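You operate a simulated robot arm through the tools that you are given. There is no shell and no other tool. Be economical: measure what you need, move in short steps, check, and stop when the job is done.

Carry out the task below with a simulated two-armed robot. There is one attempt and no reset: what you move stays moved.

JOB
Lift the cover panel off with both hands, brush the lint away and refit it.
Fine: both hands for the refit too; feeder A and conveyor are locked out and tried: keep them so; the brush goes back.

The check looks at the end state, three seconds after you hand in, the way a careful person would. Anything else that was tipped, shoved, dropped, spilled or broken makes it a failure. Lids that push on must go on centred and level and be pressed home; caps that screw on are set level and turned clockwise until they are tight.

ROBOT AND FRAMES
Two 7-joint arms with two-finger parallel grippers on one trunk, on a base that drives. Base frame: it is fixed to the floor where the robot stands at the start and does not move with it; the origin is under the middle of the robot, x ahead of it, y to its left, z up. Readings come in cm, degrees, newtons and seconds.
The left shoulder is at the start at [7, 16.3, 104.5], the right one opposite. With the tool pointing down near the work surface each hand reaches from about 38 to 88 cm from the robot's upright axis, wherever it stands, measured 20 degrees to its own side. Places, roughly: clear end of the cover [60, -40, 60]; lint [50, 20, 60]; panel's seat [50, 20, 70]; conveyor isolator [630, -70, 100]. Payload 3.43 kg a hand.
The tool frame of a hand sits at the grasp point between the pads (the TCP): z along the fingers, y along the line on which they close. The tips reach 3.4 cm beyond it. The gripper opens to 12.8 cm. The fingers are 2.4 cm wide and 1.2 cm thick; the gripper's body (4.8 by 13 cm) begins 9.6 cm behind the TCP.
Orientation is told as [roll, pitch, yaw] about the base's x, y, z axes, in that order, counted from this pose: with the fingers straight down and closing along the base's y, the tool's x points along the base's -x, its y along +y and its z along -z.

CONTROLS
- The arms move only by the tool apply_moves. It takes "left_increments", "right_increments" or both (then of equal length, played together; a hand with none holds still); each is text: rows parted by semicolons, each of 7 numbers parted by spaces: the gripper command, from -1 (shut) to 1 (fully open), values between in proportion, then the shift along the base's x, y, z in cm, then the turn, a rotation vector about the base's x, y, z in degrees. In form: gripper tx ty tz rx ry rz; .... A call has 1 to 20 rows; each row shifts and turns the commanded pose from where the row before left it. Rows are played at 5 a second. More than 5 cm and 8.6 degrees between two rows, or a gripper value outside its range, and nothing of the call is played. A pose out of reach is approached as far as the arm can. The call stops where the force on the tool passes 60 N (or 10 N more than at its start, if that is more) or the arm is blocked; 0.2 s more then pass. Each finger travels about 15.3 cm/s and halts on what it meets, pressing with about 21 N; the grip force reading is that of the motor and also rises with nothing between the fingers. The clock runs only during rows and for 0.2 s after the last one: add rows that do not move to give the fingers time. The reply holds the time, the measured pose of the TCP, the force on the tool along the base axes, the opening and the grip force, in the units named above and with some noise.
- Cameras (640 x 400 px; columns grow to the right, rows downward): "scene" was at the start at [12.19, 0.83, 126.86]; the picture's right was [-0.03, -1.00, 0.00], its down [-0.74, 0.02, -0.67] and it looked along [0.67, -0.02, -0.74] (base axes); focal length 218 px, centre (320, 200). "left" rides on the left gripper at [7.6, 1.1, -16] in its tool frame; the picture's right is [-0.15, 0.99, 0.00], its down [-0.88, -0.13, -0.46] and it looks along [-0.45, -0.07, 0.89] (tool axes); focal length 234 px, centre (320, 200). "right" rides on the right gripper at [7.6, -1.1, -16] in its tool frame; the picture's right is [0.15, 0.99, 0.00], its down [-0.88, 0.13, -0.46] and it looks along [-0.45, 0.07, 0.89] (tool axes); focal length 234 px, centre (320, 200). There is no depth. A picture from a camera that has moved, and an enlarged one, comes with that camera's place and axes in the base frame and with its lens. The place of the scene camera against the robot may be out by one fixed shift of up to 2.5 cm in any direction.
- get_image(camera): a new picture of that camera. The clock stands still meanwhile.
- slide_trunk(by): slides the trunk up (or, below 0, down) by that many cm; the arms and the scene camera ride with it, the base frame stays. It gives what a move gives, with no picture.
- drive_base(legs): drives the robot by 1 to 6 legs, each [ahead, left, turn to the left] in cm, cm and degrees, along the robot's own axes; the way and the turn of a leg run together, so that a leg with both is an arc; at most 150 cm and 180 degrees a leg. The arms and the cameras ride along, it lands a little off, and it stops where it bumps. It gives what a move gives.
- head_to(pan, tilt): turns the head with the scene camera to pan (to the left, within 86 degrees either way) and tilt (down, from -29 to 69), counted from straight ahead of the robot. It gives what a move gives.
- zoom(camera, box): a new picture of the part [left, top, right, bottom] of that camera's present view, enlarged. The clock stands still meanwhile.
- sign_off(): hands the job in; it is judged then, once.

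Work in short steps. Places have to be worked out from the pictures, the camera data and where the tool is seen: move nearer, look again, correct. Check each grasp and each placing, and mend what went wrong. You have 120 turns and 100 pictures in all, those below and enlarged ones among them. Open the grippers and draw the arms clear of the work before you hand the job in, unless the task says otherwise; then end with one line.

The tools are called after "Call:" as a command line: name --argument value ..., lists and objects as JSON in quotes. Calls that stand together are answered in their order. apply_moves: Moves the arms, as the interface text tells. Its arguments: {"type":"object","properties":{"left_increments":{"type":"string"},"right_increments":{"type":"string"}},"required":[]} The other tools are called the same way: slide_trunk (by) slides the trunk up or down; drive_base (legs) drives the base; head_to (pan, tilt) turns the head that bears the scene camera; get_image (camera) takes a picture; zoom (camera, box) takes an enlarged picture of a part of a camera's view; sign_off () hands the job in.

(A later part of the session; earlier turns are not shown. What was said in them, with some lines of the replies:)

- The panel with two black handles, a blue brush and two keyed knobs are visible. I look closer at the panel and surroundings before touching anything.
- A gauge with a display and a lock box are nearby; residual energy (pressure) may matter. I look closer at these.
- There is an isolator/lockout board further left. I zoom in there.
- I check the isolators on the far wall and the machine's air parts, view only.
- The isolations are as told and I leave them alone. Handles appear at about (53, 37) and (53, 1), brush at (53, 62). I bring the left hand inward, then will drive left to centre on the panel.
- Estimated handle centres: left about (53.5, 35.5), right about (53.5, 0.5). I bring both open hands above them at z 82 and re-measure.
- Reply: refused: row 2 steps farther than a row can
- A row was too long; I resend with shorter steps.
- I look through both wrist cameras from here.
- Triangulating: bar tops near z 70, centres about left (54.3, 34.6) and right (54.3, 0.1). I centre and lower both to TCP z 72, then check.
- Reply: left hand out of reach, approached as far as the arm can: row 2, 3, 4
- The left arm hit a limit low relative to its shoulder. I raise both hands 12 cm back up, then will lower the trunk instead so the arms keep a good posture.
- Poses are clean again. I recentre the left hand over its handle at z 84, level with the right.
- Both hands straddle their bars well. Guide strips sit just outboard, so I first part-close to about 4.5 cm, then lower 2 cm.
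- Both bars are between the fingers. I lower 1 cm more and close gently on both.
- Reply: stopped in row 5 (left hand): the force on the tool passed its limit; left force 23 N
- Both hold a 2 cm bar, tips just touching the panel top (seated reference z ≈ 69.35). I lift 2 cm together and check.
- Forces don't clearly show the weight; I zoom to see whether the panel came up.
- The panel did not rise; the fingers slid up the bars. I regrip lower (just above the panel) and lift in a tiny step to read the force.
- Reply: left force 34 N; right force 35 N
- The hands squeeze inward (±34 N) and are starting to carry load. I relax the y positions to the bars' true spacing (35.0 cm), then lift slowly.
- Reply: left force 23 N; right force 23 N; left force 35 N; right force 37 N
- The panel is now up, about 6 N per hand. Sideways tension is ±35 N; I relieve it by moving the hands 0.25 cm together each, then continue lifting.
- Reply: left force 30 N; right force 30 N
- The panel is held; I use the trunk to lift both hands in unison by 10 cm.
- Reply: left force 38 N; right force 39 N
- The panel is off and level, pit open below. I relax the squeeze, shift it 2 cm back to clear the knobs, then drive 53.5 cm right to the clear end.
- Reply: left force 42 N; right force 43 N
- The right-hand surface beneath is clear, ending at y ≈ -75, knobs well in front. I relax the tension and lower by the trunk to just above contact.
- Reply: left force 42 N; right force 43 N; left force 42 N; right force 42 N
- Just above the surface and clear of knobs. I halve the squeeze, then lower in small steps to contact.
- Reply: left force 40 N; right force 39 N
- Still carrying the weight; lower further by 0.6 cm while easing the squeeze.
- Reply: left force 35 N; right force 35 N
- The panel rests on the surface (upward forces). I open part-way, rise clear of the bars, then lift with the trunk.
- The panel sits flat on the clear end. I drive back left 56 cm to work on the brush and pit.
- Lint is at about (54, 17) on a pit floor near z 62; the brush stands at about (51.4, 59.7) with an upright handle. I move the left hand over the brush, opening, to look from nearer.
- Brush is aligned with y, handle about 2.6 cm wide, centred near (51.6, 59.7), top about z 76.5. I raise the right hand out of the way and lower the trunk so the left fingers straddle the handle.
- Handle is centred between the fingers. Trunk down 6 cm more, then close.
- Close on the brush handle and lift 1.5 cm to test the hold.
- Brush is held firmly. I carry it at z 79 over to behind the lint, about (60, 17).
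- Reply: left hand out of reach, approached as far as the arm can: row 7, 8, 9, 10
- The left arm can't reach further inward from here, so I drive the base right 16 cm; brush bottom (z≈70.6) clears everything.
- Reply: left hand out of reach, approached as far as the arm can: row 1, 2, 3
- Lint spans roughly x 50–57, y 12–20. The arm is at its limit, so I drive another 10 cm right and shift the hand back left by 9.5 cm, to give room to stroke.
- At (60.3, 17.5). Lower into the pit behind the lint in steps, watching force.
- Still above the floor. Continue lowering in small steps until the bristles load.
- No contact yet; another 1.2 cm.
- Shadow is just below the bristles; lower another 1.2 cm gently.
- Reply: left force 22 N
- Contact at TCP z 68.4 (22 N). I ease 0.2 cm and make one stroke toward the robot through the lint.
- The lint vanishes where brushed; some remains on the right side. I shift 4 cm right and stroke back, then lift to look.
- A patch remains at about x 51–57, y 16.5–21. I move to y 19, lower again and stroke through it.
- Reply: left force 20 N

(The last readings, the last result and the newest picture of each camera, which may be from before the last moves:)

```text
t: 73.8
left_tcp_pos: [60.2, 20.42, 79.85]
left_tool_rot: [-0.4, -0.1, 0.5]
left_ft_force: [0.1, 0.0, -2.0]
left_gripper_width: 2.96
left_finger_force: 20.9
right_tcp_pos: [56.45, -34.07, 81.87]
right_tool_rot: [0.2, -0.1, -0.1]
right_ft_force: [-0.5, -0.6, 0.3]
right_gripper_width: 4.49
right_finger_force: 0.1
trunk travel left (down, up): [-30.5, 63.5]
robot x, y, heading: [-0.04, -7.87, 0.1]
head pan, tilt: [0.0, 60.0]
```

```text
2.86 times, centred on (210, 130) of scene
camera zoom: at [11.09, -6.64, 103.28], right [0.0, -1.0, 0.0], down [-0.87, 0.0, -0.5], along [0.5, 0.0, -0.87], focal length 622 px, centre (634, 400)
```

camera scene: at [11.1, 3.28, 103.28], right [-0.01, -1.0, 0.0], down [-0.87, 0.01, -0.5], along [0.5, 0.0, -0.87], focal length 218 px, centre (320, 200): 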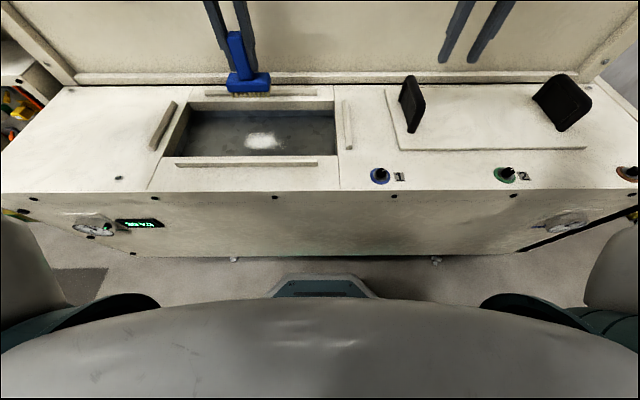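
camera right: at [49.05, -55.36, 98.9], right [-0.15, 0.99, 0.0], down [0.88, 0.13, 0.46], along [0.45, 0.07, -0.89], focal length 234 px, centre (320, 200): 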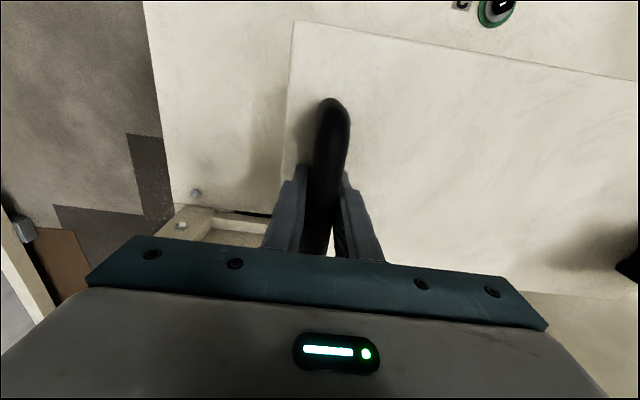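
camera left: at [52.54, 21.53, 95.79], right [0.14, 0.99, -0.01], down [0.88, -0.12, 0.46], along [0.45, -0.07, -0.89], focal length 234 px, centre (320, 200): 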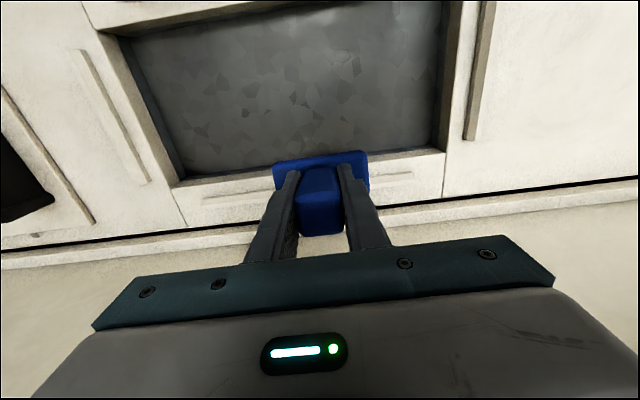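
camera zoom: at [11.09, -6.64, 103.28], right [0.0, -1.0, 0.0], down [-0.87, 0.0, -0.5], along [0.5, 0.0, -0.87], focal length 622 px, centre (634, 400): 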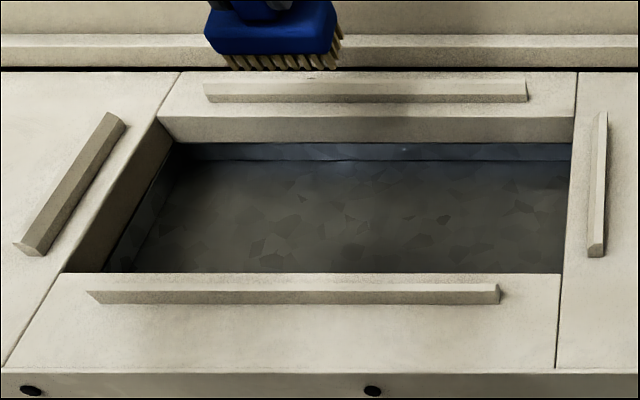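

The pit looks clean. The brush looks slightly tilted in the grip; I check it closely.

Call:
zoom --camera "left" --box '[220, 110, 420, 260]'

Call:
zoom --camera "left" --box '[80, 0, 480, 220]'

Call:
zoom --camera "scene" --box '[140, 0, 280, 100]'

```text
2.67 times, centred on (320, 185) of left
camera zoom: at [52.54, 21.53, 95.79], right [0.14, 0.99, -0.01], down [0.88, -0.12, 0.46], along [0.45, -0.07, -0.89], focal length 624 px, centre (320, 240)
```

zoom: 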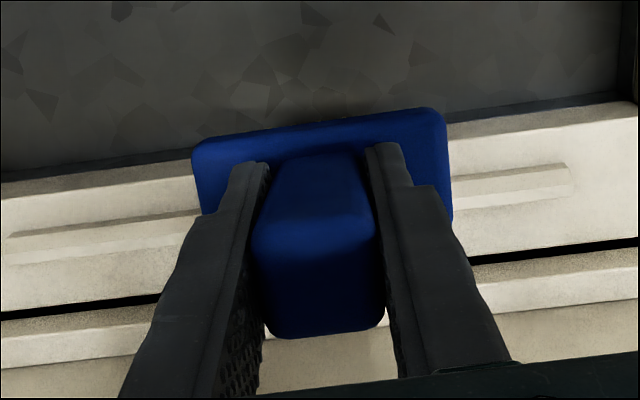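

```text
1.60 times, centred on (280, 110) of left
camera zoom: at [52.54, 21.53, 95.79], right [0.14, 0.99, -0.01], down [0.88, -0.12, 0.46], along [0.45, -0.07, -0.89], focal length 375 px, centre (384, 344)
```

zoom: 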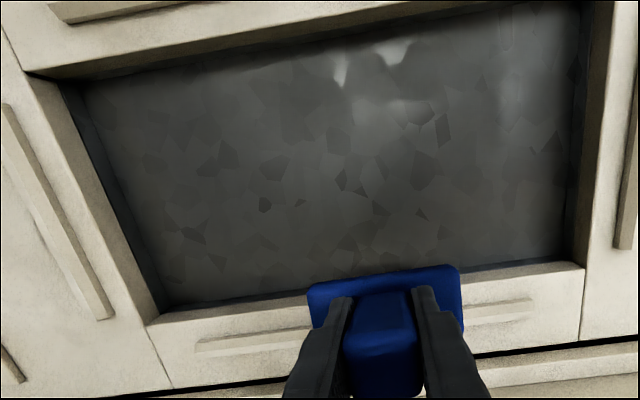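

```text
4.00 times, centred on (210, 50) of scene
camera zoom: at [11.09, -6.64, 103.28], right [0.0, -1.0, 0.0], down [-0.87, 0.0, -0.5], along [0.5, 0.0, -0.87], focal length 871 px, centre (760, 800)
```

zoom: 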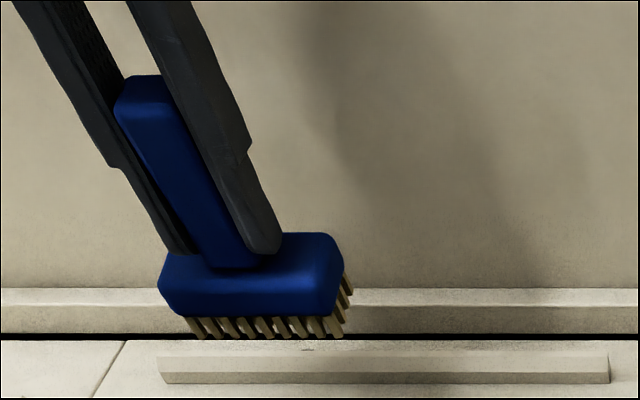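

The floor looks clean with only glints near the front; I'll recheck from another angle. The brush sits well in the grip, only slightly tilted. I drive left 26 cm to return it.

Call:
drive_base --legs '[[0, 26, 0]]'

Call:
zoom --camera "scene" --box '[220, 60, 440, 200]'

Call:
get_image --camera "left"

```text
t: 75.7
left_tcp_pos: [59.84, 46.84, 79.75]
left_tool_rot: [-0.4, -0.1, 0.9]
left_ft_force: [1.1, 0.3, -1.8]
left_gripper_width: 2.97
left_finger_force: 21.0
right_tcp_pos: [56.28, -7.86, 81.92]
right_tool_rot: [0.2, -0.1, 0.3]
right_ft_force: [0.2, 0.3, 0.6]
right_gripper_width: 4.46
right_finger_force: 0.0
trunk travel left (down, up): [-30.5, 63.5]
robot x, y, heading: [0.09, 18.1, 0.2]
head pan, tilt: [0.0, 60.0]
```

```text
2.86 times, centred on (330, 130) of scene
camera zoom: at [10.97, 19.35, 103.28], right [0.01, -1.0, 0.0], down [-0.87, -0.01, -0.5], along [0.5, 0.0, -0.87], focal length 622 px, centre (291, 400)
```

zoom: 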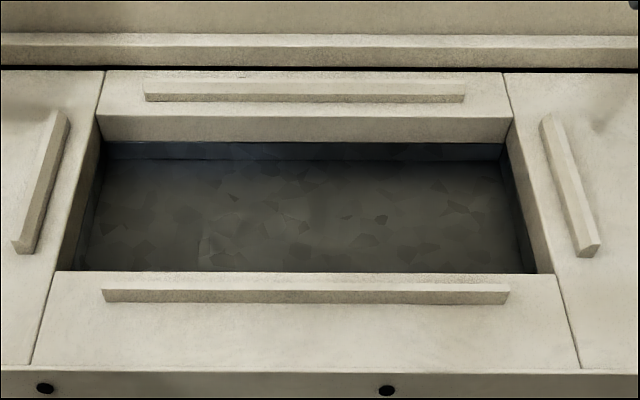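

```text
29 pictures are left
camera left: at [52.24, 47.75, 95.73], right [0.13, 0.99, -0.01], down [0.88, -0.12, 0.46], along [0.45, -0.07, -0.89], focal length 234 px, centre (320, 200)
```

left: 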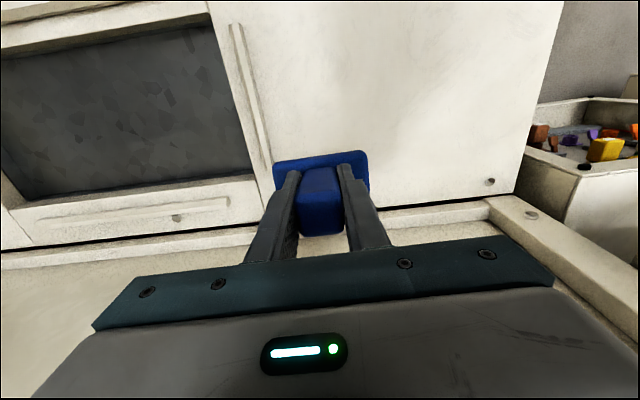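

The pit is clean. I move the brush back over its spot (51.7, 59.7) and lower to just above.

Call:
apply_moves --left_increments "-1 -2 3.3 0 0 0 -0.4; -1 -2 3.3 0 0 0 -0.4; -1 -2 3.2 0 0 0 0; -1 -2.1 3.1 0 0 0 0; -1 0 0 -2.5 0 0 0; -1 0 0 -2 0 0 0; -1 0 0 0 0 0 0"

Call:
zoom --camera "scene" --box '[60, 40, 240, 180]'

```text
t: 77.2
left_tcp_pos: [51.9, 59.61, 75.36]
left_tool_rot: [-0.3, -0.1, 0.1]
left_ft_force: [0.6, 0.2, -0.9]
left_gripper_width: 2.97
left_finger_force: 20.7
right_tcp_pos: [56.51, -8.01, 81.82]
right_tool_rot: [0.2, -0.2, 0.3]
right_ft_force: [-0.4, 0.1, -0.5]
right_gripper_width: 4.47
right_finger_force: 0.0
trunk travel left (down, up): [-30.5, 63.5]
robot x, y, heading: [-0.17, 18.51, 0.2]
head pan, tilt: [0.0, 60.0]
```

```text
2.86 times, centred on (150, 110) of scene
camera zoom: at [10.97, 19.28, 103.28], right [0.01, -1.0, 0.0], down [-0.87, -0.01, -0.5], along [0.5, 0.0, -0.87], focal length 622 px, centre (806, 457)
```

zoom: 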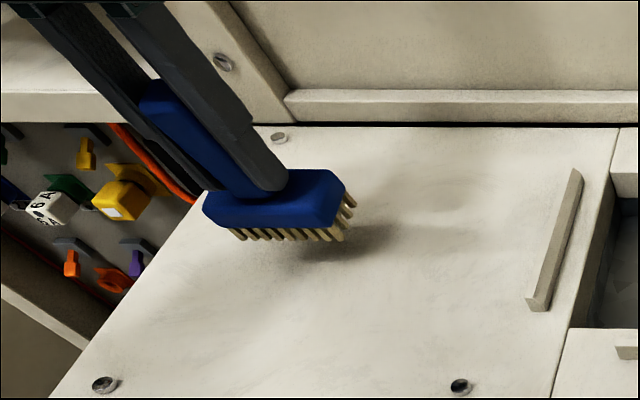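

Lower slowly to contact.

Call:
apply_moves --left_increments "-1 0 0 -0.4 0 0 0; -1 0 0 -0.4 0 0 0; -1 0 0 -0.4 0 0 0; -1 0 0 -0.4 0 0 0; -1 0 0 -0.3 0 0 0; -1 0 0 -0.3 0 0 0; -1 0 0 0 0 0 0"

```text
t: 78.8
left_tcp_pos: [51.79, 59.53, 73.04]
left_tool_rot: [-0.2, -0.1, 0.0]
left_ft_force: [-0.3, 1.0, -1.9]
left_gripper_width: 2.99
left_finger_force: 21.4
right_tcp_pos: [56.46, -7.88, 81.9]
right_tool_rot: [0.3, -0.1, 0.3]
right_ft_force: [0.1, 0.0, 0.1]
right_gripper_width: 4.47
right_finger_force: 0.0
trunk travel left (down, up): [-30.5, 63.5]
robot x, y, heading: [0.25, 17.84, 0.3]
head pan, tilt: [0.0, 60.0]
```

No load yet; continue in 0.3 cm steps.

Call:
apply_moves --left_increments "-1 0 0 -0.3 0 0 0; -1 0 0 -0.3 0 0 0; -1 0 0 -0.2 0 0 0; -1 0 0 0 0 0 0"

Call:
zoom --camera "scene" --box '[60, 40, 240, 180]'

```text
t: 79.8
left_tcp_pos: [51.79, 59.45, 72.53]
left_tool_rot: [-0.2, -0.5, -0.1]
left_ft_force: [5.2, 6.9, 34.3]
left_gripper_width: 3.0
left_finger_force: 20.8
right_tcp_pos: [56.4, -7.96, 81.86]
right_tool_rot: [0.3, -0.2, 0.3]
right_ft_force: [-0.1, -0.2, 0.1]
right_gripper_width: 4.47
right_finger_force: 0.1
trunk travel left (down, up): [-30.5, 63.5]
robot x, y, heading: [-0.17, 18.13, 0.4]
head pan, tilt: [0.0, 60.0]
```

```text
2.86 times, centred on (150, 110) of scene
camera zoom: at [10.77, 19.14, 103.32], right [0.01, -1.0, 0.0], down [-0.86, -0.01, -0.5], along [0.5, 0.0, -0.86], focal length 622 px, centre (806, 457)
```

zoom: 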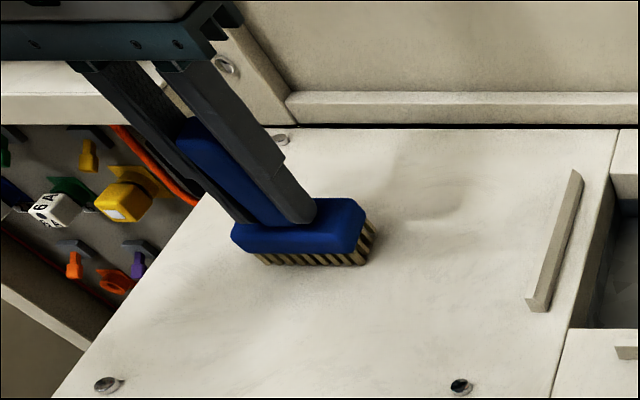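

The brush is on the surface. I ease the preload, open, and rise straight up clear of the handle.

Call:
apply_moves --left_increments "-1 0 0 0.3 0 0 0; -1 0 0 0 0 0 0; -0.3 0 0 0 0 0 0; 0.1 0 0 0 0 0 0; 0.1 0 0 0 0 0 0; 0.1 0 0 2 0 0 0; 0.1 0 0 4 0 0 0; 0.1 0 0 4 0 0 0; 0.1 0 0 0 0 0 0"

Call:
slide_trunk --by 10

Call:
zoom --camera "scene" --box '[80, 80, 280, 220]'

```text
t: 81.8
left_tcp_pos: [51.75, 59.61, 82.58]
left_tool_rot: [-0.4, 0.0, 0.0]
left_ft_force: [-0.1, 0.4, 0.1]
left_gripper_width: 7.05
left_finger_force: 0.0
right_tcp_pos: [56.57, -7.78, 81.93]
right_tool_rot: [0.2, -0.1, 0.3]
right_ft_force: [0.1, -0.1, -0.1]
right_gripper_width: 4.47
right_finger_force: 0.1
trunk travel left (down, up): [-30.5, 63.5]
robot x, y, heading: [0.14, 17.93, 0.7]
head pan, tilt: [0.0, 60.0]
```

```text
t: 83.2
left_tcp_pos: [51.84, 59.67, 92.53]
left_tool_rot: [-0.3, -0.1, 0.0]
left_ft_force: [-0.3, 0.6, 0.9]
left_gripper_width: 7.01
left_finger_force: 0.1
right_tcp_pos: [56.51, -7.85, 91.82]
right_tool_rot: [0.2, -0.1, 0.3]
right_ft_force: [0.5, 0.0, -0.1]
right_gripper_width: 4.49
right_finger_force: 0.1
trunk travel left (down, up): [-40.5, 53.5]
robot x, y, heading: [0.44, 18.38, 0.4]
head pan, tilt: [0.0, 60.0]
```

```text
2.86 times, centred on (180, 150) of scene
camera zoom: at [10.99, 19.28, 113.27], right [0.01, -1.0, 0.0], down [-0.87, -0.01, -0.5], along [0.5, 0.0, -0.87], focal length 622 px, centre (720, 343)
```

zoom: 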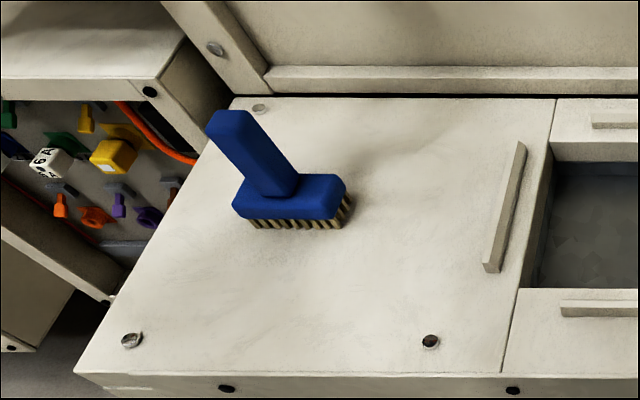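

The brush stands upright. I compare its spot with the earlier wrist view.

Call:
get_image --camera "left"

```text
25 pictures are left
camera left: at [44.15, 60.77, 108.56], right [0.15, 0.99, -0.01], down [0.88, -0.13, 0.46], along [0.45, -0.07, -0.89], focal length 234 px, centre (320, 200)
```

left: 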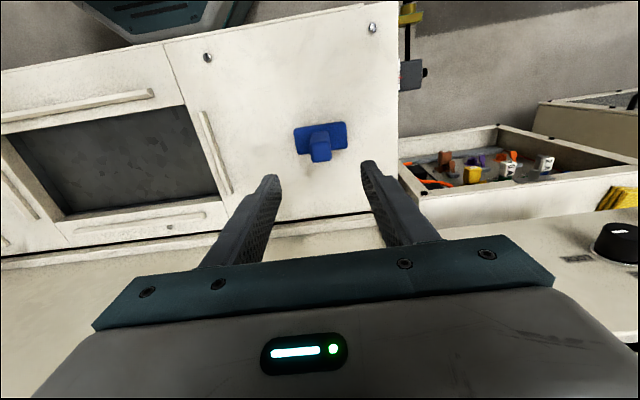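

The brush is back within about 1 cm. Now I bring both hands to the panel-handle spacing (35 cm) and drive to the panel.

Call:
apply_moves --left_increments "0.1 0.8 -4.1 0 0 0 0; 0.1 0.8 -4.1 0 0 0 0; 0.1 0.8 -4.1 0 0 0 0; -0.2 0.8 -4.1 0 0 0 0; -0.2 0.8 -4.1 0 0 0 0; -0.3 0.8 -4.2 0 0 0 0; -0.3 0 0 -2 0.3 0 0; -0.3 0 0 -2 0 0 0; -0.3 0 0 0 0 0 0" --right_increments "-0.3 0 2.6 0 0 0 0; -0.3 0 2.6 0 0 0 0; -0.3 0 2.5 0 0 0 0; -0.3 0 0 0 0 0 0; -0.3 0 0 0 0 0 0; -0.3 0 0 0 0 0 0; -0.3 0 0 -2 -0.2 0 -0.3; -0.3 0 0 -1.3 0 0 0; -0.3 0 0 0 0 0 0"

Call:
drive_base --legs '[[0, -54, -0.4]]'

Call:
get_image --camera "left"

Call:
get_image --camera "right"

```text
t: 85.2
left_tcp_pos: [56.68, 35.01, 88.81]
left_tool_rot: [-0.1, -0.1, 0.1]
left_ft_force: [0.4, -0.1, -0.2]
left_gripper_width: 4.51
left_finger_force: 0.1
right_tcp_pos: [56.34, -0.1, 88.36]
right_tool_rot: [-0.1, -0.1, 0.1]
right_ft_force: [-0.7, 0.3, 0.7]
right_gripper_width: 4.48
right_finger_force: 0.1
trunk travel left (down, up): [-40.5, 53.5]
robot x, y, heading: [0.03, 18.4, 0.4]
head pan, tilt: [0.0, 60.0]
```

```text
t: 88.3
left_tcp_pos: [56.97, -19.96, 88.69]
left_tool_rot: [0.0, -0.1, -0.5]
left_ft_force: [1.0, -0.9, -0.3]
left_gripper_width: 4.49
left_finger_force: 0.0
right_tcp_pos: [56.45, -55.25, 88.45]
right_tool_rot: [0.0, -0.1, -0.5]
right_ft_force: [1.3, -0.2, -0.6]
right_gripper_width: 4.48
right_finger_force: 0.0
trunk travel left (down, up): [-40.5, 53.5]
robot x, y, heading: [0.17, -36.14, -0.0]
head pan, tilt: [0.0, 60.0]
```

```text
24 pictures are left
camera left: at [49.36, -18.94, 104.72], right [0.16, 0.99, 0.0], down [0.88, -0.14, 0.46], along [0.45, -0.07, -0.89], focal length 234 px, centre (320, 200)
```

left: 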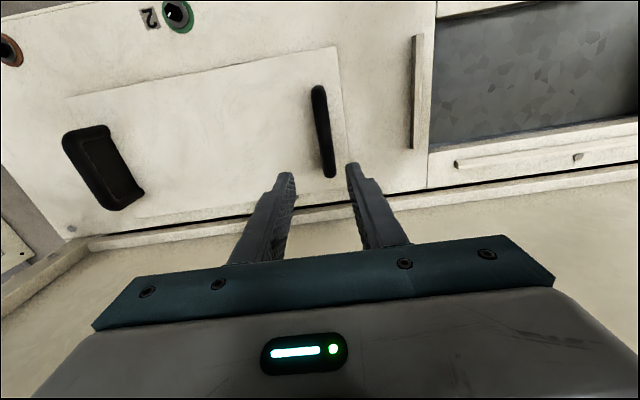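

```text
23 pictures are left
camera right: at [48.65, -56.19, 104.39], right [-0.14, 0.99, 0.0], down [0.88, 0.12, 0.46], along [0.45, 0.06, -0.89], focal length 234 px, centre (320, 200)
```

right: 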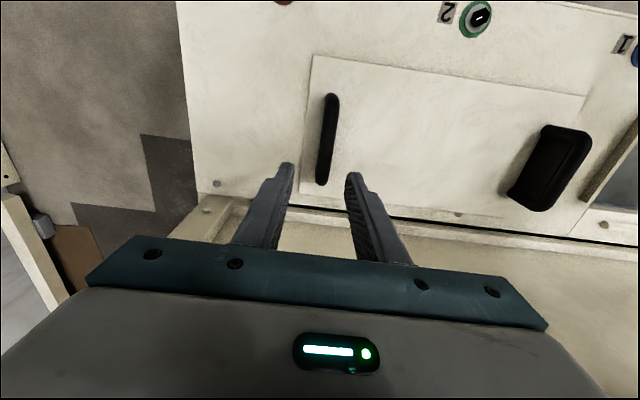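

Handles were left at (56.7, -19.25) and (56.75, -54.2). I correct both hands and lower by trunk to z ≈ 72.5 and verify straddling before going on.

Call:
apply_moves --left_increments "-0.2 -0.2 0.67 -0.2 0 0 0.5; -0.2 0 0 0 0 0 0; -0.2 0 0 0 0 0 0" --right_increments "-0.2 0.3 1.02 0 0 0 0.5; -0.2 0 0 0 0 0 0; -0.2 0 0 0 0 0 0"

Call:
slide_trunk --by -13

Call:
get_image --camera "left"

Call:
get_image --camera "right"

```text
t: 89.1
left_tcp_pos: [56.68, -19.13, 88.47]
left_tool_rot: [0.0, -0.2, 0.0]
left_ft_force: [0.0, -0.2, -0.1]
left_gripper_width: 5.11
left_finger_force: 0.0
right_tcp_pos: [56.64, -54.19, 88.46]
right_tool_rot: [0.0, -0.2, 0.0]
right_ft_force: [-1.4, -0.4, -0.2]
right_gripper_width: 5.1
right_finger_force: 0.0
trunk travel left (down, up): [-40.5, 53.5]
robot x, y, heading: [0.25, -36.37, -0.1]
head pan, tilt: [0.0, 60.0]
```

```text
t: 90.7
left_tcp_pos: [56.67, -19.24, 75.55]
left_tool_rot: [0.0, -0.2, 0.0]
left_ft_force: [0.6, -1.0, -0.4]
left_gripper_width: 5.11
left_finger_force: 0.1
right_tcp_pos: [56.71, -54.22, 75.67]
right_tool_rot: [0.0, -0.1, -0.1]
right_ft_force: [-0.3, -0.7, -0.4]
right_gripper_width: 5.13
right_finger_force: 0.1
trunk travel left (down, up): [-27.5, 66.5]
robot x, y, heading: [0.1, -36.12, -0.1]
head pan, tilt: [0.0, 60.0]
```

```text
22 pictures are left
camera left: at [49.05, -18.24, 91.53], right [0.15, 0.99, 0.0], down [0.88, -0.13, 0.46], along [0.45, -0.07, -0.89], focal length 234 px, centre (320, 200)
```

left: 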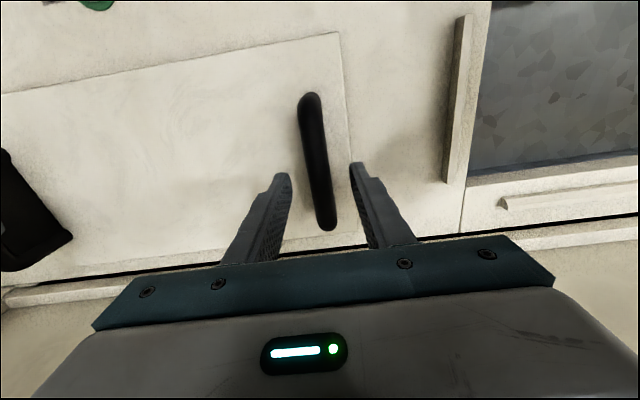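

```text
21 pictures are left
camera right: at [48.89, -55.24, 91.5], right [-0.15, 0.99, 0.0], down [0.88, 0.13, 0.46], along [0.45, 0.07, -0.89], focal length 234 px, centre (320, 200)
```

right: 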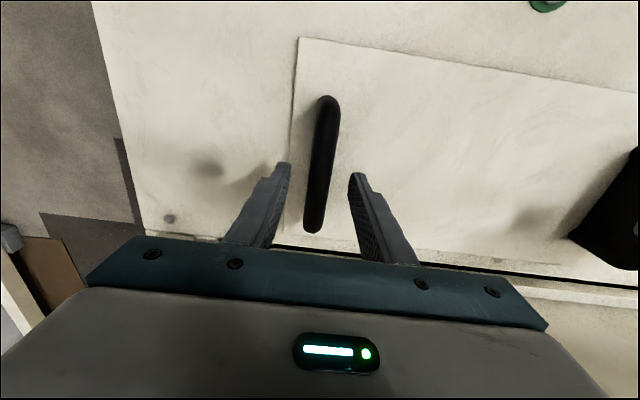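

Both bars are centred between the fingers. Trunk down 5.7 cm to z ≈ 69.9, then close both.

Call:
slide_trunk --by -5.6

Call:
apply_moves --left_increments "-1 0 0 0 0 0 0; -1 0 0 0 0 0 0; -1 0 0 0 0 0 0; -1 0 0 0 0 0 0" --right_increments "-1 0 0 0 0 0 0; -1 0 0 0 0 0 0; -1 0 0 0 0 0 0; -1 0 0 0 0 0 0"

```text
t: 91.7
left_tcp_pos: [56.68, -19.21, 69.95]
left_tool_rot: [0.0, -0.1, 0.0]
left_ft_force: [-0.5, 0.3, -0.2]
left_gripper_width: 5.15
left_finger_force: 0.1
right_tcp_pos: [56.59, -54.16, 69.93]
right_tool_rot: [0.0, 0.0, 0.0]
right_ft_force: [0.4, -0.2, -0.2]
right_gripper_width: 5.14
right_finger_force: 0.1
trunk travel left (down, up): [-21.9, 72.1]
robot x, y, heading: [0.24, -36.64, -0.1]
head pan, tilt: [0.0, 60.0]
```

```text
t: 92.7
left_tcp_pos: [56.62, -19.2, 69.94]
left_tool_rot: [-0.1, 0.0, 0.0]
left_ft_force: [1.3, -0.4, 0.5]
left_gripper_width: 1.99
left_finger_force: 20.4
right_tcp_pos: [56.63, -54.16, 69.96]
right_tool_rot: [0.0, -0.1, 0.0]
right_ft_force: [1.4, -1.0, 1.9]
right_gripper_width: 1.97
right_finger_force: 21.0
trunk travel left (down, up): [-21.9, 72.1]
robot x, y, heading: [0.05, -36.04, 0.2]
head pan, tilt: [0.0, 60.0]
```

Perfect grasp with no side load. I lift 12 cm with the trunk and check the weight.

Call:
slide_trunk --by 12

Call:
get_image --camera "scene"

```text
t: 94.2
left_tcp_pos: [56.85, -19.23, 81.81]
left_tool_rot: [0.0, 0.0, 0.1]
left_ft_force: [2.8, 0.8, -5.7]
left_gripper_width: 2.0
left_finger_force: 20.9
right_tcp_pos: [56.74, -54.22, 81.86]
right_tool_rot: [0.0, 0.0, 0.0]
right_ft_force: [-2.4, 0.0, -6.6]
right_gripper_width: 1.98
right_finger_force: 21.2
trunk travel left (down, up): [-33.9, 60.1]
robot x, y, heading: [-0.1, -36.69, 0.2]
head pan, tilt: [0.0, 60.0]
```

```text
20 pictures are left
camera scene: at [11.24, -35.37, 106.65], right [0.0, -1.0, 0.0], down [-0.87, 0.0, -0.5], along [0.5, 0.0, -0.87], focal length 218 px, centre (320, 200)
```

scene: 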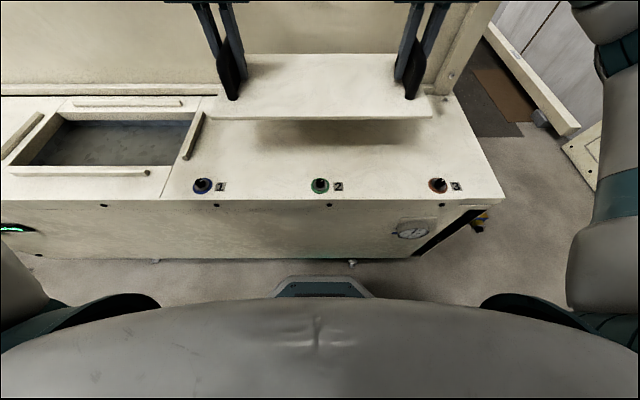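

The panel is lifted level, ~6 N per hand. I drive left 54 cm to bring it over its seat.

Call:
drive_base --legs '[[0, 54, 0]]'

```text
t: 97.3
left_tcp_pos: [56.83, 35.83, 81.82]
left_tool_rot: [-0.1, -0.1, 0.1]
left_ft_force: [2.3, 1.6, -4.9]
left_gripper_width: 2.0
left_finger_force: 20.7
right_tcp_pos: [56.78, 0.85, 81.88]
right_tool_rot: [0.1, -0.2, 0.1]
right_ft_force: [-1.8, -0.3, -5.2]
right_gripper_width: 1.98
right_finger_force: 21.0
trunk travel left (down, up): [-33.9, 60.1]
robot x, y, heading: [0.18, 18.3, -0.1]
head pan, tilt: [0.0, 60.0]
```

Over the seat but 1 cm too far left and 2.3 cm too far back. I shift both hands together, then lower the trunk to hover.

Call:
apply_moves --left_increments "-1 -0.5 -0.2 0 0 0 0; -1 -0.5 -0.2 0 0 0 0; -1 -0.5 -0.2 0 0 0 0; -1 -0.5 -0.2 0 0 0 0; -1 -0.3 -0.2 0 0 0 0; -1 0 0 0 0 0 0" --right_increments "-1 -0.5 -0.2 0 0 0 0; -1 -0.5 -0.2 0 0 0 0; -1 -0.5 -0.2 0 0 0 0; -1 -0.5 -0.2 0 0 0 0; -1 -0.3 -0.2 0 0 0 0; -1 0 0 0 0 0 0"

Call:
slide_trunk --by -9.5

Call:
zoom --camera "scene" --box '[210, 60, 430, 200]'

```text
t: 98.7
left_tcp_pos: [54.43, 34.78, 81.89]
left_tool_rot: [-0.1, 0.0, 0.1]
left_ft_force: [0.9, 3.6, -5.6]
left_gripper_width: 2.0
left_finger_force: 21.1
right_tcp_pos: [54.63, -0.3, 81.71]
right_tool_rot: [0.1, 0.0, 0.1]
right_ft_force: [-1.5, -3.9, -6.2]
right_gripper_width: 2.01
right_finger_force: 21.4
trunk travel left (down, up): [-33.9, 60.1]
robot x, y, heading: [0.07, 18.58, -0.3]
head pan, tilt: [0.0, 60.0]
```

```text
t: 100.0
left_tcp_pos: [54.53, 34.7, 72.24]
left_tool_rot: [0.0, -0.2, 0.1]
left_ft_force: [2.0, 10.7, -6.4]
left_gripper_width: 2.0
left_finger_force: 20.7
right_tcp_pos: [54.45, -0.24, 72.39]
right_tool_rot: [0.0, -0.1, 0.2]
right_ft_force: [-1.8, -10.2, -6.2]
right_gripper_width: 1.98
right_finger_force: 20.9
trunk travel left (down, up): [-24.4, 69.6]
robot x, y, heading: [0.18, 18.76, -0.1]
head pan, tilt: [0.0, 60.0]
```

```text
2.86 times, centred on (320, 130) of scene
camera zoom: at [11.22, 19.57, 97.18], right [0.0, -1.0, 0.0], down [-0.87, 0.0, -0.5], along [0.5, 0.0, -0.87], focal length 622 px, centre (320, 400)
```

zoom: 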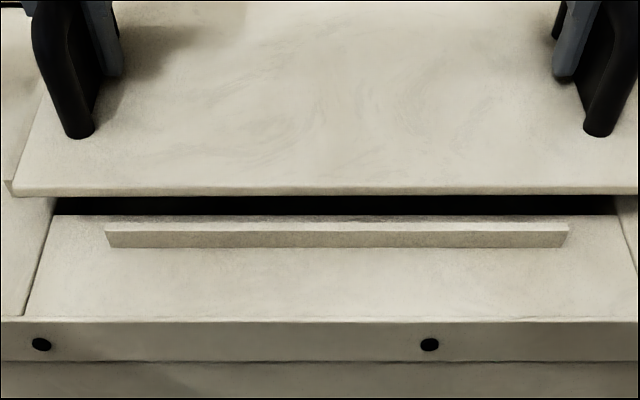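

About 2.4 cm above the seat. I lower 1 cm and look wider at the guides.

Call:
slide_trunk --by -0.9

Call:
get_image --camera "scene"

Call:
zoom --camera "left" --box '[240, 0, 440, 200]'

Call:
zoom --camera "right" --box '[220, 0, 420, 200]'

```text
t: 100.6
left_tcp_pos: [54.58, 34.83, 71.36]
left_tool_rot: [0.0, -0.1, 0.2]
left_ft_force: [1.1, 11.8, -6.0]
left_gripper_width: 1.97
left_finger_force: 20.8
right_tcp_pos: [54.45, -0.25, 71.46]
right_tool_rot: [0.0, -0.1, 0.1]
right_ft_force: [-1.4, -11.7, -5.5]
right_gripper_width: 2.0
right_finger_force: 20.4
trunk travel left (down, up): [-23.5, 70.5]
robot x, y, heading: [0.14, 18.23, -0.3]
head pan, tilt: [0.0, 60.0]
```

```text
18 pictures are left
camera scene: at [11.22, 19.57, 96.27], right [0.0, -1.0, 0.0], down [-0.87, 0.0, -0.5], along [0.5, 0.0, -0.87], focal length 218 px, centre (320, 200)
```

scene: 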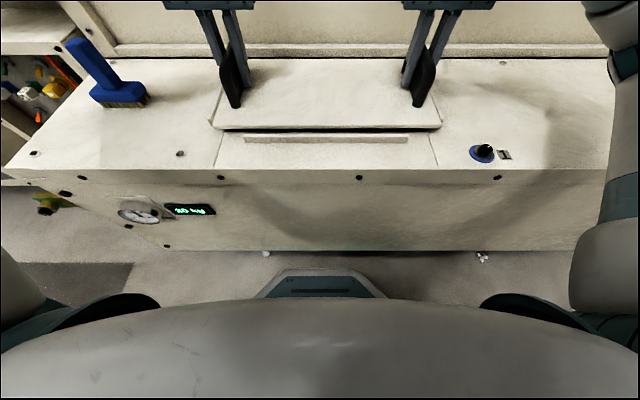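

```text
2.00 times, centred on (340, 100) of left
camera zoom: at [46.85, 35.75, 87.46], right [0.14, 0.99, 0.0], down [0.88, -0.13, 0.46], along [0.45, -0.07, -0.89], focal length 468 px, centre (280, 400)
```

zoom: 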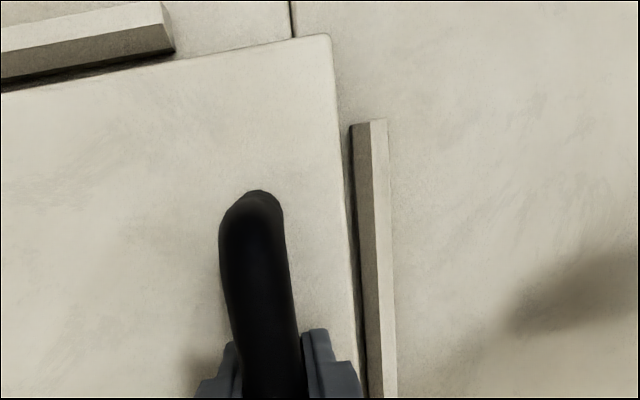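

```text
2.00 times, centred on (320, 100) of right
camera zoom: at [46.72, -1.24, 87.39], right [-0.15, 0.99, 0.0], down [0.88, 0.13, 0.46], along [0.45, 0.07, -0.89], focal length 468 px, centre (320, 400)
```

zoom: 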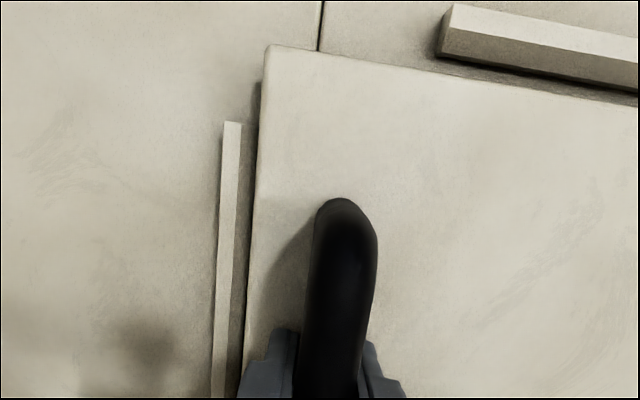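

Panel is aligned within about 0.2 cm with guides on both sides. I nudge by (-0.15, +0.1) and lower in small steps to contact.

Call:
apply_moves --left_increments "-1 -0.15 0.13 0 0 0 0; -1 0 0 -0.3 0 0 0; -1 0 0 -0.3 0 0 0; -1 0 0 -0.3 0 0 0; -1 0 0 0 0 0 0" --right_increments "-1 -0.15 0.05 0 0 0 0; -1 0 0 -0.3 0 0 0; -1 0 0 -0.3 0 0 0; -1 0 0 -0.3 0 0 0; -1 0 0 0 0 0 0"

Call:
apply_moves --left_increments "-1 0 0 -0.2 0 0 0; -1 0 0 -0.2 0 0 0; -1 0 0 -0.2 0 0 0; -1 0 0 0 0 0 0" --right_increments "-1 0 0 -0.2 0 0 0; -1 0 0 -0.2 0 0 0; -1 0 0 -0.2 0 0 0; -1 0 0 0 0 0 0"

Call:
get_image --camera "left"

Call:
get_image --camera "right"

```text
t: 101.8
left_tcp_pos: [54.29, 34.86, 70.47]
left_tool_rot: [-0.1, 0.0, 0.1]
left_ft_force: [2.7, 4.0, -6.7]
left_gripper_width: 2.0
left_finger_force: 20.7
right_tcp_pos: [54.33, -0.08, 70.56]
right_tool_rot: [0.0, 0.0, 0.2]
right_ft_force: [-1.9, -3.1, -5.7]
right_gripper_width: 1.98
right_finger_force: 20.8
trunk travel left (down, up): [-23.5, 70.5]
robot x, y, heading: [0.62, 18.57, -0.1]
head pan, tilt: [0.0, 60.0]
```

```text
t: 102.8
left_tcp_pos: [54.34, 34.94, 69.87]
left_tool_rot: [0.0, -0.1, 0.1]
left_ft_force: [1.4, 0.0, -6.4]
left_gripper_width: 1.99
left_finger_force: 20.6
right_tcp_pos: [54.24, -0.17, 70.01]
right_tool_rot: [0.0, -0.1, 0.2]
right_ft_force: [-2.7, -1.2, -5.4]
right_gripper_width: 1.96
right_finger_force: 20.9
trunk travel left (down, up): [-23.5, 70.5]
robot x, y, heading: [0.51, 18.76, -0.1]
head pan, tilt: [0.0, 60.0]
```

```text
15 pictures are left
camera left: at [46.65, 35.86, 85.99], right [0.14, 0.99, 0.0], down [0.88, -0.13, 0.46], along [0.45, -0.07, -0.89], focal length 234 px, centre (320, 200)
```

left: 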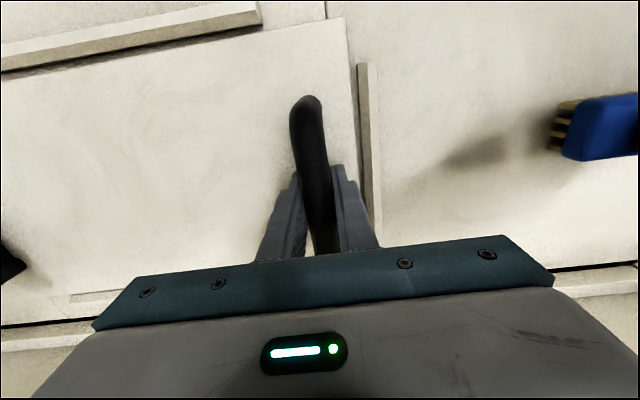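

```text
14 pictures are left
camera right: at [46.57, -1.17, 85.92], right [-0.15, 0.99, 0.0], down [0.88, 0.13, 0.46], along [0.45, 0.07, -0.89], focal length 234 px, centre (320, 200)
```

right: 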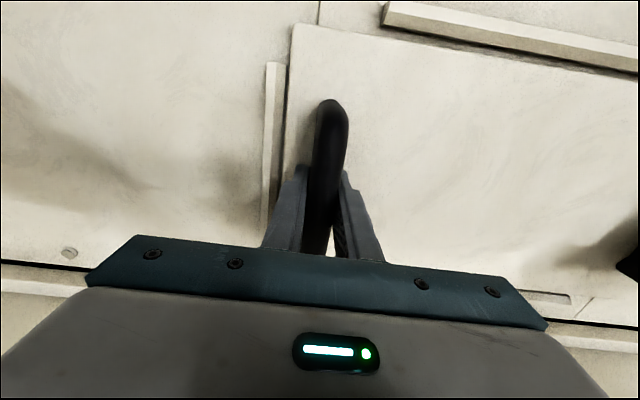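

Compared with the seated pictures the panel hangs about 0.35 cm to the right and 0.4 cm too far back. It still hangs free, so I correct by (-0.4, +0.35) and compare again.

Call:
apply_moves --left_increments "-1 -0.15 0.15 0 0 0 0; -1 -0.15 0.2 0 0 0 0; -1 0 0 0 0 0 0; -1 0 0 0 0 0 0" --right_increments "-1 -0.25 0.15 0 0 0 0; -1 -0.25 0.2 0 0 0 0; -1 0 0 0 0 0 0; -1 0 0 0 0 0 0"

Call:
get_image --camera "left"

Call:
get_image --camera "right"

```text
t: 103.8
left_tcp_pos: [53.94, 35.18, 70.0]
left_tool_rot: [-0.1, 0.0, 0.1]
left_ft_force: [-0.4, -3.0, -6.7]
left_gripper_width: 1.99
left_finger_force: 20.5
right_tcp_pos: [53.75, 0.19, 69.96]
right_tool_rot: [-0.1, -0.1, 0.1]
right_ft_force: [1.9, 1.3, 0.8]
right_gripper_width: 1.96
right_finger_force: 20.9
trunk travel left (down, up): [-23.5, 70.5]
robot x, y, heading: [0.03, 18.88, 0.1]
head pan, tilt: [0.0, 60.0]
```

```text
13 pictures are left
camera left: at [46.33, 36.19, 86.01], right [0.14, 0.99, 0.0], down [0.88, -0.13, 0.46], along [0.45, -0.07, -0.89], focal length 234 px, centre (320, 200)
```

left: 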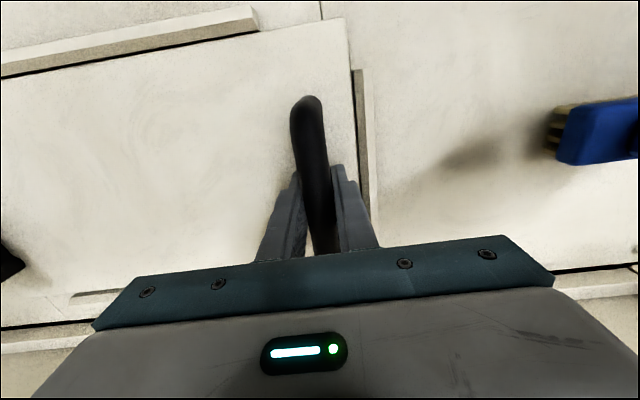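

```text
12 pictures are left
camera right: at [46.03, -0.84, 85.9], right [-0.15, 0.99, 0.0], down [0.88, 0.13, 0.46], along [0.45, 0.07, -0.89], focal length 234 px, centre (320, 200)
```

right: 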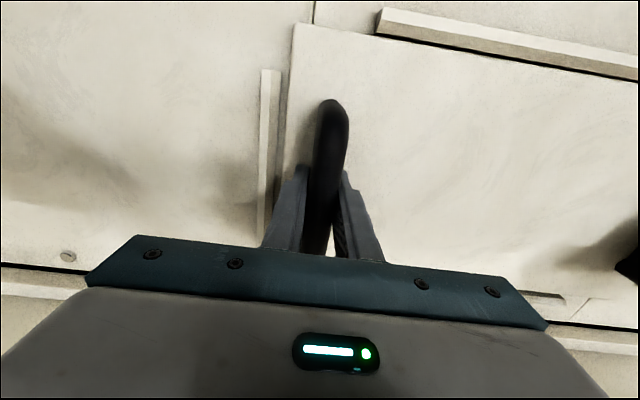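

Now gaps read: left side about 0.2 cm, right about 0.6 cm, and the right hand lost its load (touching the front guide). I raise 0.3, move 0.2 right, with left +0.3 and right +0.15 back, then inspect with the scene view.

Call:
apply_moves --left_increments "-1 0 0 0.4 0 0 0; -1 0.15 -0.1 0 0 0 0; -1 0.15 -0.1 0 0 0 0; -1 0 0 0 0 0 0; -1 0 0 0 0 0 0" --right_increments "-1 0 0 0.4 0 0 0; -1 0.1 -0.1 0 0 0 0; -1 0.1 -0.1 0 0 0 0; -1 0 0 0 0 0 0; -1 0 0 0 0 0 0"

Call:
zoom --camera "scene" --box '[190, 40, 460, 180]'

```text
t: 105.0
left_tcp_pos: [54.31, 35.08, 70.38]
left_tool_rot: [0.0, -0.1, 0.1]
left_ft_force: [-0.3, 1.5, -6.0]
left_gripper_width: 1.96
left_finger_force: 21.2
right_tcp_pos: [54.02, 0.05, 70.2]
right_tool_rot: [-0.1, 0.0, 0.1]
right_ft_force: [1.8, -2.4, -5.3]
right_gripper_width: 1.99
right_finger_force: 21.3
trunk travel left (down, up): [-23.5, 70.5]
robot x, y, heading: [0.03, 18.62, -0.1]
head pan, tilt: [0.0, 60.0]
```

```text
2.37 times, centred on (325, 110) of scene
camera zoom: at [11.24, 19.57, 96.27], right [0.0, -1.0, 0.0], down [-0.87, 0.0, -0.5], along [0.5, 0.0, -0.87], focal length 516 px, centre (308, 413)
```

zoom: 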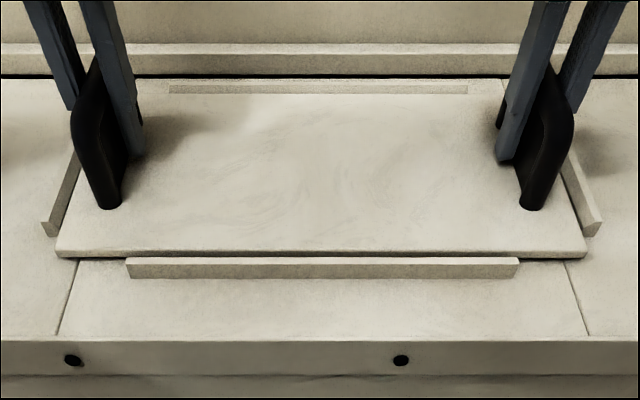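

Panel is centred left–right and parallel to the front guide. I lower in 0.2 cm steps.

Call:
apply_moves --left_increments "-1 0 0 -0.2 0 0 0; -1 0 0 -0.2 0 0 0; -1 0 0 -0.2 0 0 0; -1 0 0 -0.2 0 0 0; -1 0 0 0 0 0 0" --right_increments "-1 0 0 -0.2 0 0 0; -1 0 0 -0.2 0 0 0; -1 0 0 -0.2 0 0 0; -1 0 0 -0.1 0 0 0; -1 0 0 0 0 0 0"

Call:
zoom --camera "scene" --box '[190, 40, 460, 180]'

```text
t: 106.2
left_tcp_pos: [54.29, 35.06, 69.87]
left_tool_rot: [-0.2, -0.3, 0.1]
left_ft_force: [3.6, -2.2, 18.8]
left_gripper_width: 1.99
left_finger_force: 21.2
right_tcp_pos: [53.92, -0.03, 69.86]
right_tool_rot: [0.1, -0.3, 0.1]
right_ft_force: [9.3, 2.5, 17.1]
right_gripper_width: 1.97
right_finger_force: 21.1
trunk travel left (down, up): [-23.5, 70.5]
robot x, y, heading: [0.2, 18.57, -0.2]
head pan, tilt: [0.0, 60.0]
```

```text
2.37 times, centred on (325, 110) of scene
camera zoom: at [11.07, 19.57, 96.33], right [0.0, -1.0, 0.0], down [-0.87, 0.0, -0.5], along [0.5, 0.0, -0.87], focal length 516 px, centre (308, 413)
```

zoom: 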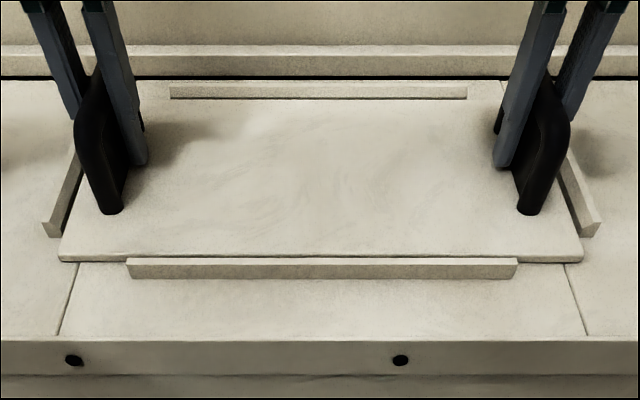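

Both hands show ~18 N contact at equal height; the panel lies inside all four guides. I give a slight extra press, unload, open part-way and rise.

Call:
apply_moves --left_increments "-1 0 0 -0.15 0 0 0; -1 0 0 0 0 0 0; -1 0 0 0.35 0 0 0; -0.3 0 0 0 0 0 0; -0.3 0 0 0 0 0 0; -0.3 0 0 0.5 0 0 0; -0.3 0 0 2 0 0 0; -0.3 0 0 3 0 0 0; -0.3 0 0 3 0 0 0; -0.3 0 0 0 0 0 0" --right_increments "-1 0 0 -0.15 0 0 0; -1 0 0 0 0 0 0; -1 0 0 0.35 0 0 0; -0.3 0 0 0 0 0 0; -0.3 0 0 0 0 0 0; -0.3 0 0 0.5 0 0 0; -0.3 0 0 2 0 0 0; -0.3 0 0 3 0 0 0; -0.3 0 0 3 0 0 0; -0.3 0 0 0 0 0 0"

Call:
slide_trunk --by 16

Call:
zoom --camera "scene" --box '[220, 90, 420, 215]'

Call:
get_image --camera "left"

Call:
get_image --camera "right"

```text
t: 108.4
left_tcp_pos: [54.03, 35.19, 78.25]
left_tool_rot: [-0.1, -0.1, 0.1]
left_ft_force: [-0.4, 1.1, -0.3]
left_gripper_width: 4.47
left_finger_force: 0.0
right_tcp_pos: [53.87, -0.07, 78.3]
right_tool_rot: [0.0, -0.1, 0.1]
right_ft_force: [0.5, 0.1, 0.7]
right_gripper_width: 4.46
right_finger_force: 0.1
trunk travel left (down, up): [-23.5, 70.5]
robot x, y, heading: [0.34, 18.38, -0.4]
head pan, tilt: [0.0, 60.0]
```

```text
t: 110.2
left_tcp_pos: [54.37, 35.03, 94.29]
left_tool_rot: [-0.1, -0.1, 0.1]
left_ft_force: [0.3, -0.8, -0.7]
left_gripper_width: 4.48
left_finger_force: 0.0
right_tcp_pos: [53.98, 0.01, 94.25]
right_tool_rot: [0.1, -0.1, 0.2]
right_ft_force: [0.7, 0.1, 0.1]
right_gripper_width: 4.5
right_finger_force: 0.1
trunk travel left (down, up): [-39.5, 54.5]
robot x, y, heading: [0.18, 18.6, -0.0]
head pan, tilt: [0.0, 60.0]
```

```text
3.20 times, centred on (320, 152) of scene
camera zoom: at [11.19, 19.58, 112.27], right [0.0, -1.0, 0.0], down [-0.87, 0.0, -0.5], along [0.5, 0.0, -0.87], focal length 697 px, centre (320, 352)
```

zoom: 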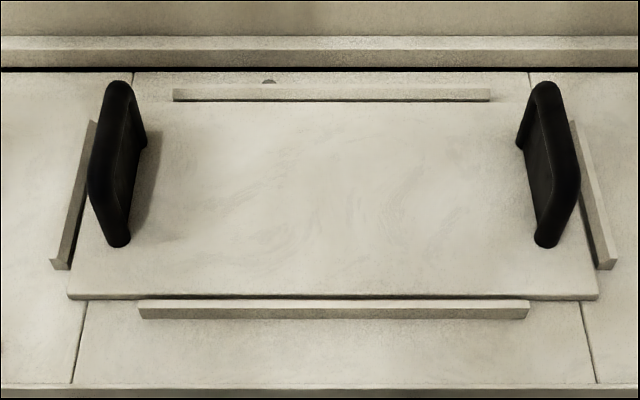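

```text
8 pictures are left
camera left: at [46.6, 36.02, 110.28], right [0.14, 0.99, 0.0], down [0.88, -0.13, 0.46], along [0.45, -0.07, -0.89], focal length 234 px, centre (320, 200)
```

left: 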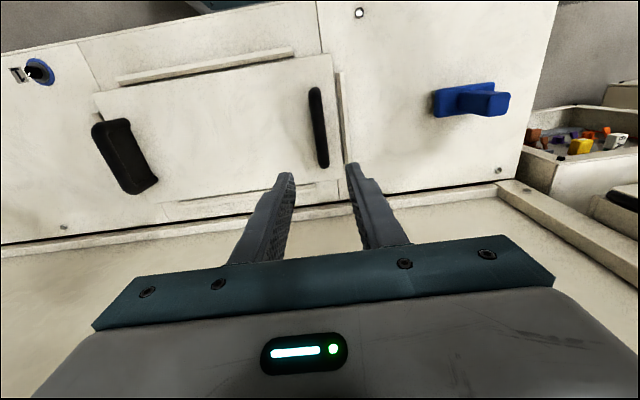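

```text
7 pictures are left
camera right: at [46.17, -1.08, 110.19], right [-0.15, 0.99, 0.0], down [0.88, 0.13, 0.46], along [0.45, 0.07, -0.89], focal length 234 px, centre (320, 200)
```

right: 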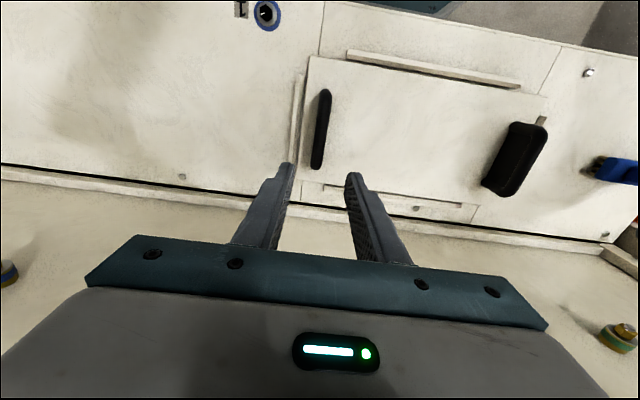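

The panel sits level and centred inside its four guides as at the start. I open both grippers fully, draw them up and take a last overall look.

Call:
apply_moves --left_increments "1 0 0 2 0 0 0; 1 0 0 3 0 0 0; 1 0 0 0 0 0 0; 1 0 0 0 0 0 0" --right_increments "1 0 0 2 0 0 0; 1 0 0 3 0 0 0; 1 0 0 0 0 0 0; 1 0 0 0 0 0 0"

Call:
slide_trunk --by 8

Call:
get_image --camera "scene"

```text
t: 111.2
left_tcp_pos: [54.14, 35.31, 99.52]
left_tool_rot: [-0.2, -0.2, 0.3]
left_ft_force: [0.6, -0.5, 0.0]
left_gripper_width: 12.82
left_finger_force: 0.1
right_tcp_pos: [53.84, 0.05, 99.31]
right_tool_rot: [0.1, -0.1, 0.1]
right_ft_force: [-0.6, -0.4, 0.5]
right_gripper_width: 12.79
right_finger_force: 0.0
trunk travel left (down, up): [-39.5, 54.5]
robot x, y, heading: [0.38, 18.42, -0.2]
head pan, tilt: [0.0, 60.0]
```

```text
t: 112.4
left_tcp_pos: [54.32, 35.29, 107.38]
left_tool_rot: [-0.2, -0.2, 0.2]
left_ft_force: [-0.8, -0.5, 0.4]
left_gripper_width: 12.77
left_finger_force: 0.0
right_tcp_pos: [54.03, -0.1, 107.3]
right_tool_rot: [0.1, 0.0, 0.0]
right_ft_force: [0.3, 0.6, -0.6]
right_gripper_width: 12.77
right_finger_force: 0.0
trunk travel left (down, up): [-47.5, 46.5]
robot x, y, heading: [0.06, 18.54, 0.3]
head pan, tilt: [0.0, 60.0]
```

```text
6 pictures are left
camera scene: at [11.21, 19.57, 120.27], right [0.0, -1.0, 0.0], down [-0.87, 0.0, -0.5], along [0.5, 0.0, -0.87], focal length 218 px, centre (320, 200)
```

scene: 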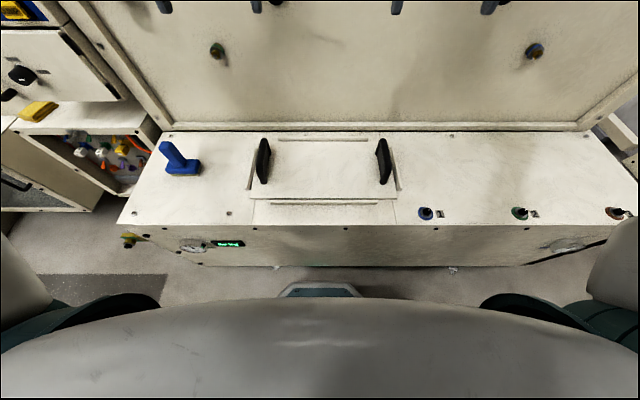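

The panel is refitted, the brush is standing in its place, the knobs are untouched and the arms are clear. I hand in.

Call:
sign_off

```text
The job is handed in.
```

The cover was lifted off and refitted with both hands and sits level inside its guides; the lint is gone, the brush is back within about 1 cm of its spot, and the feeder A and conveyor lockouts were not touched.
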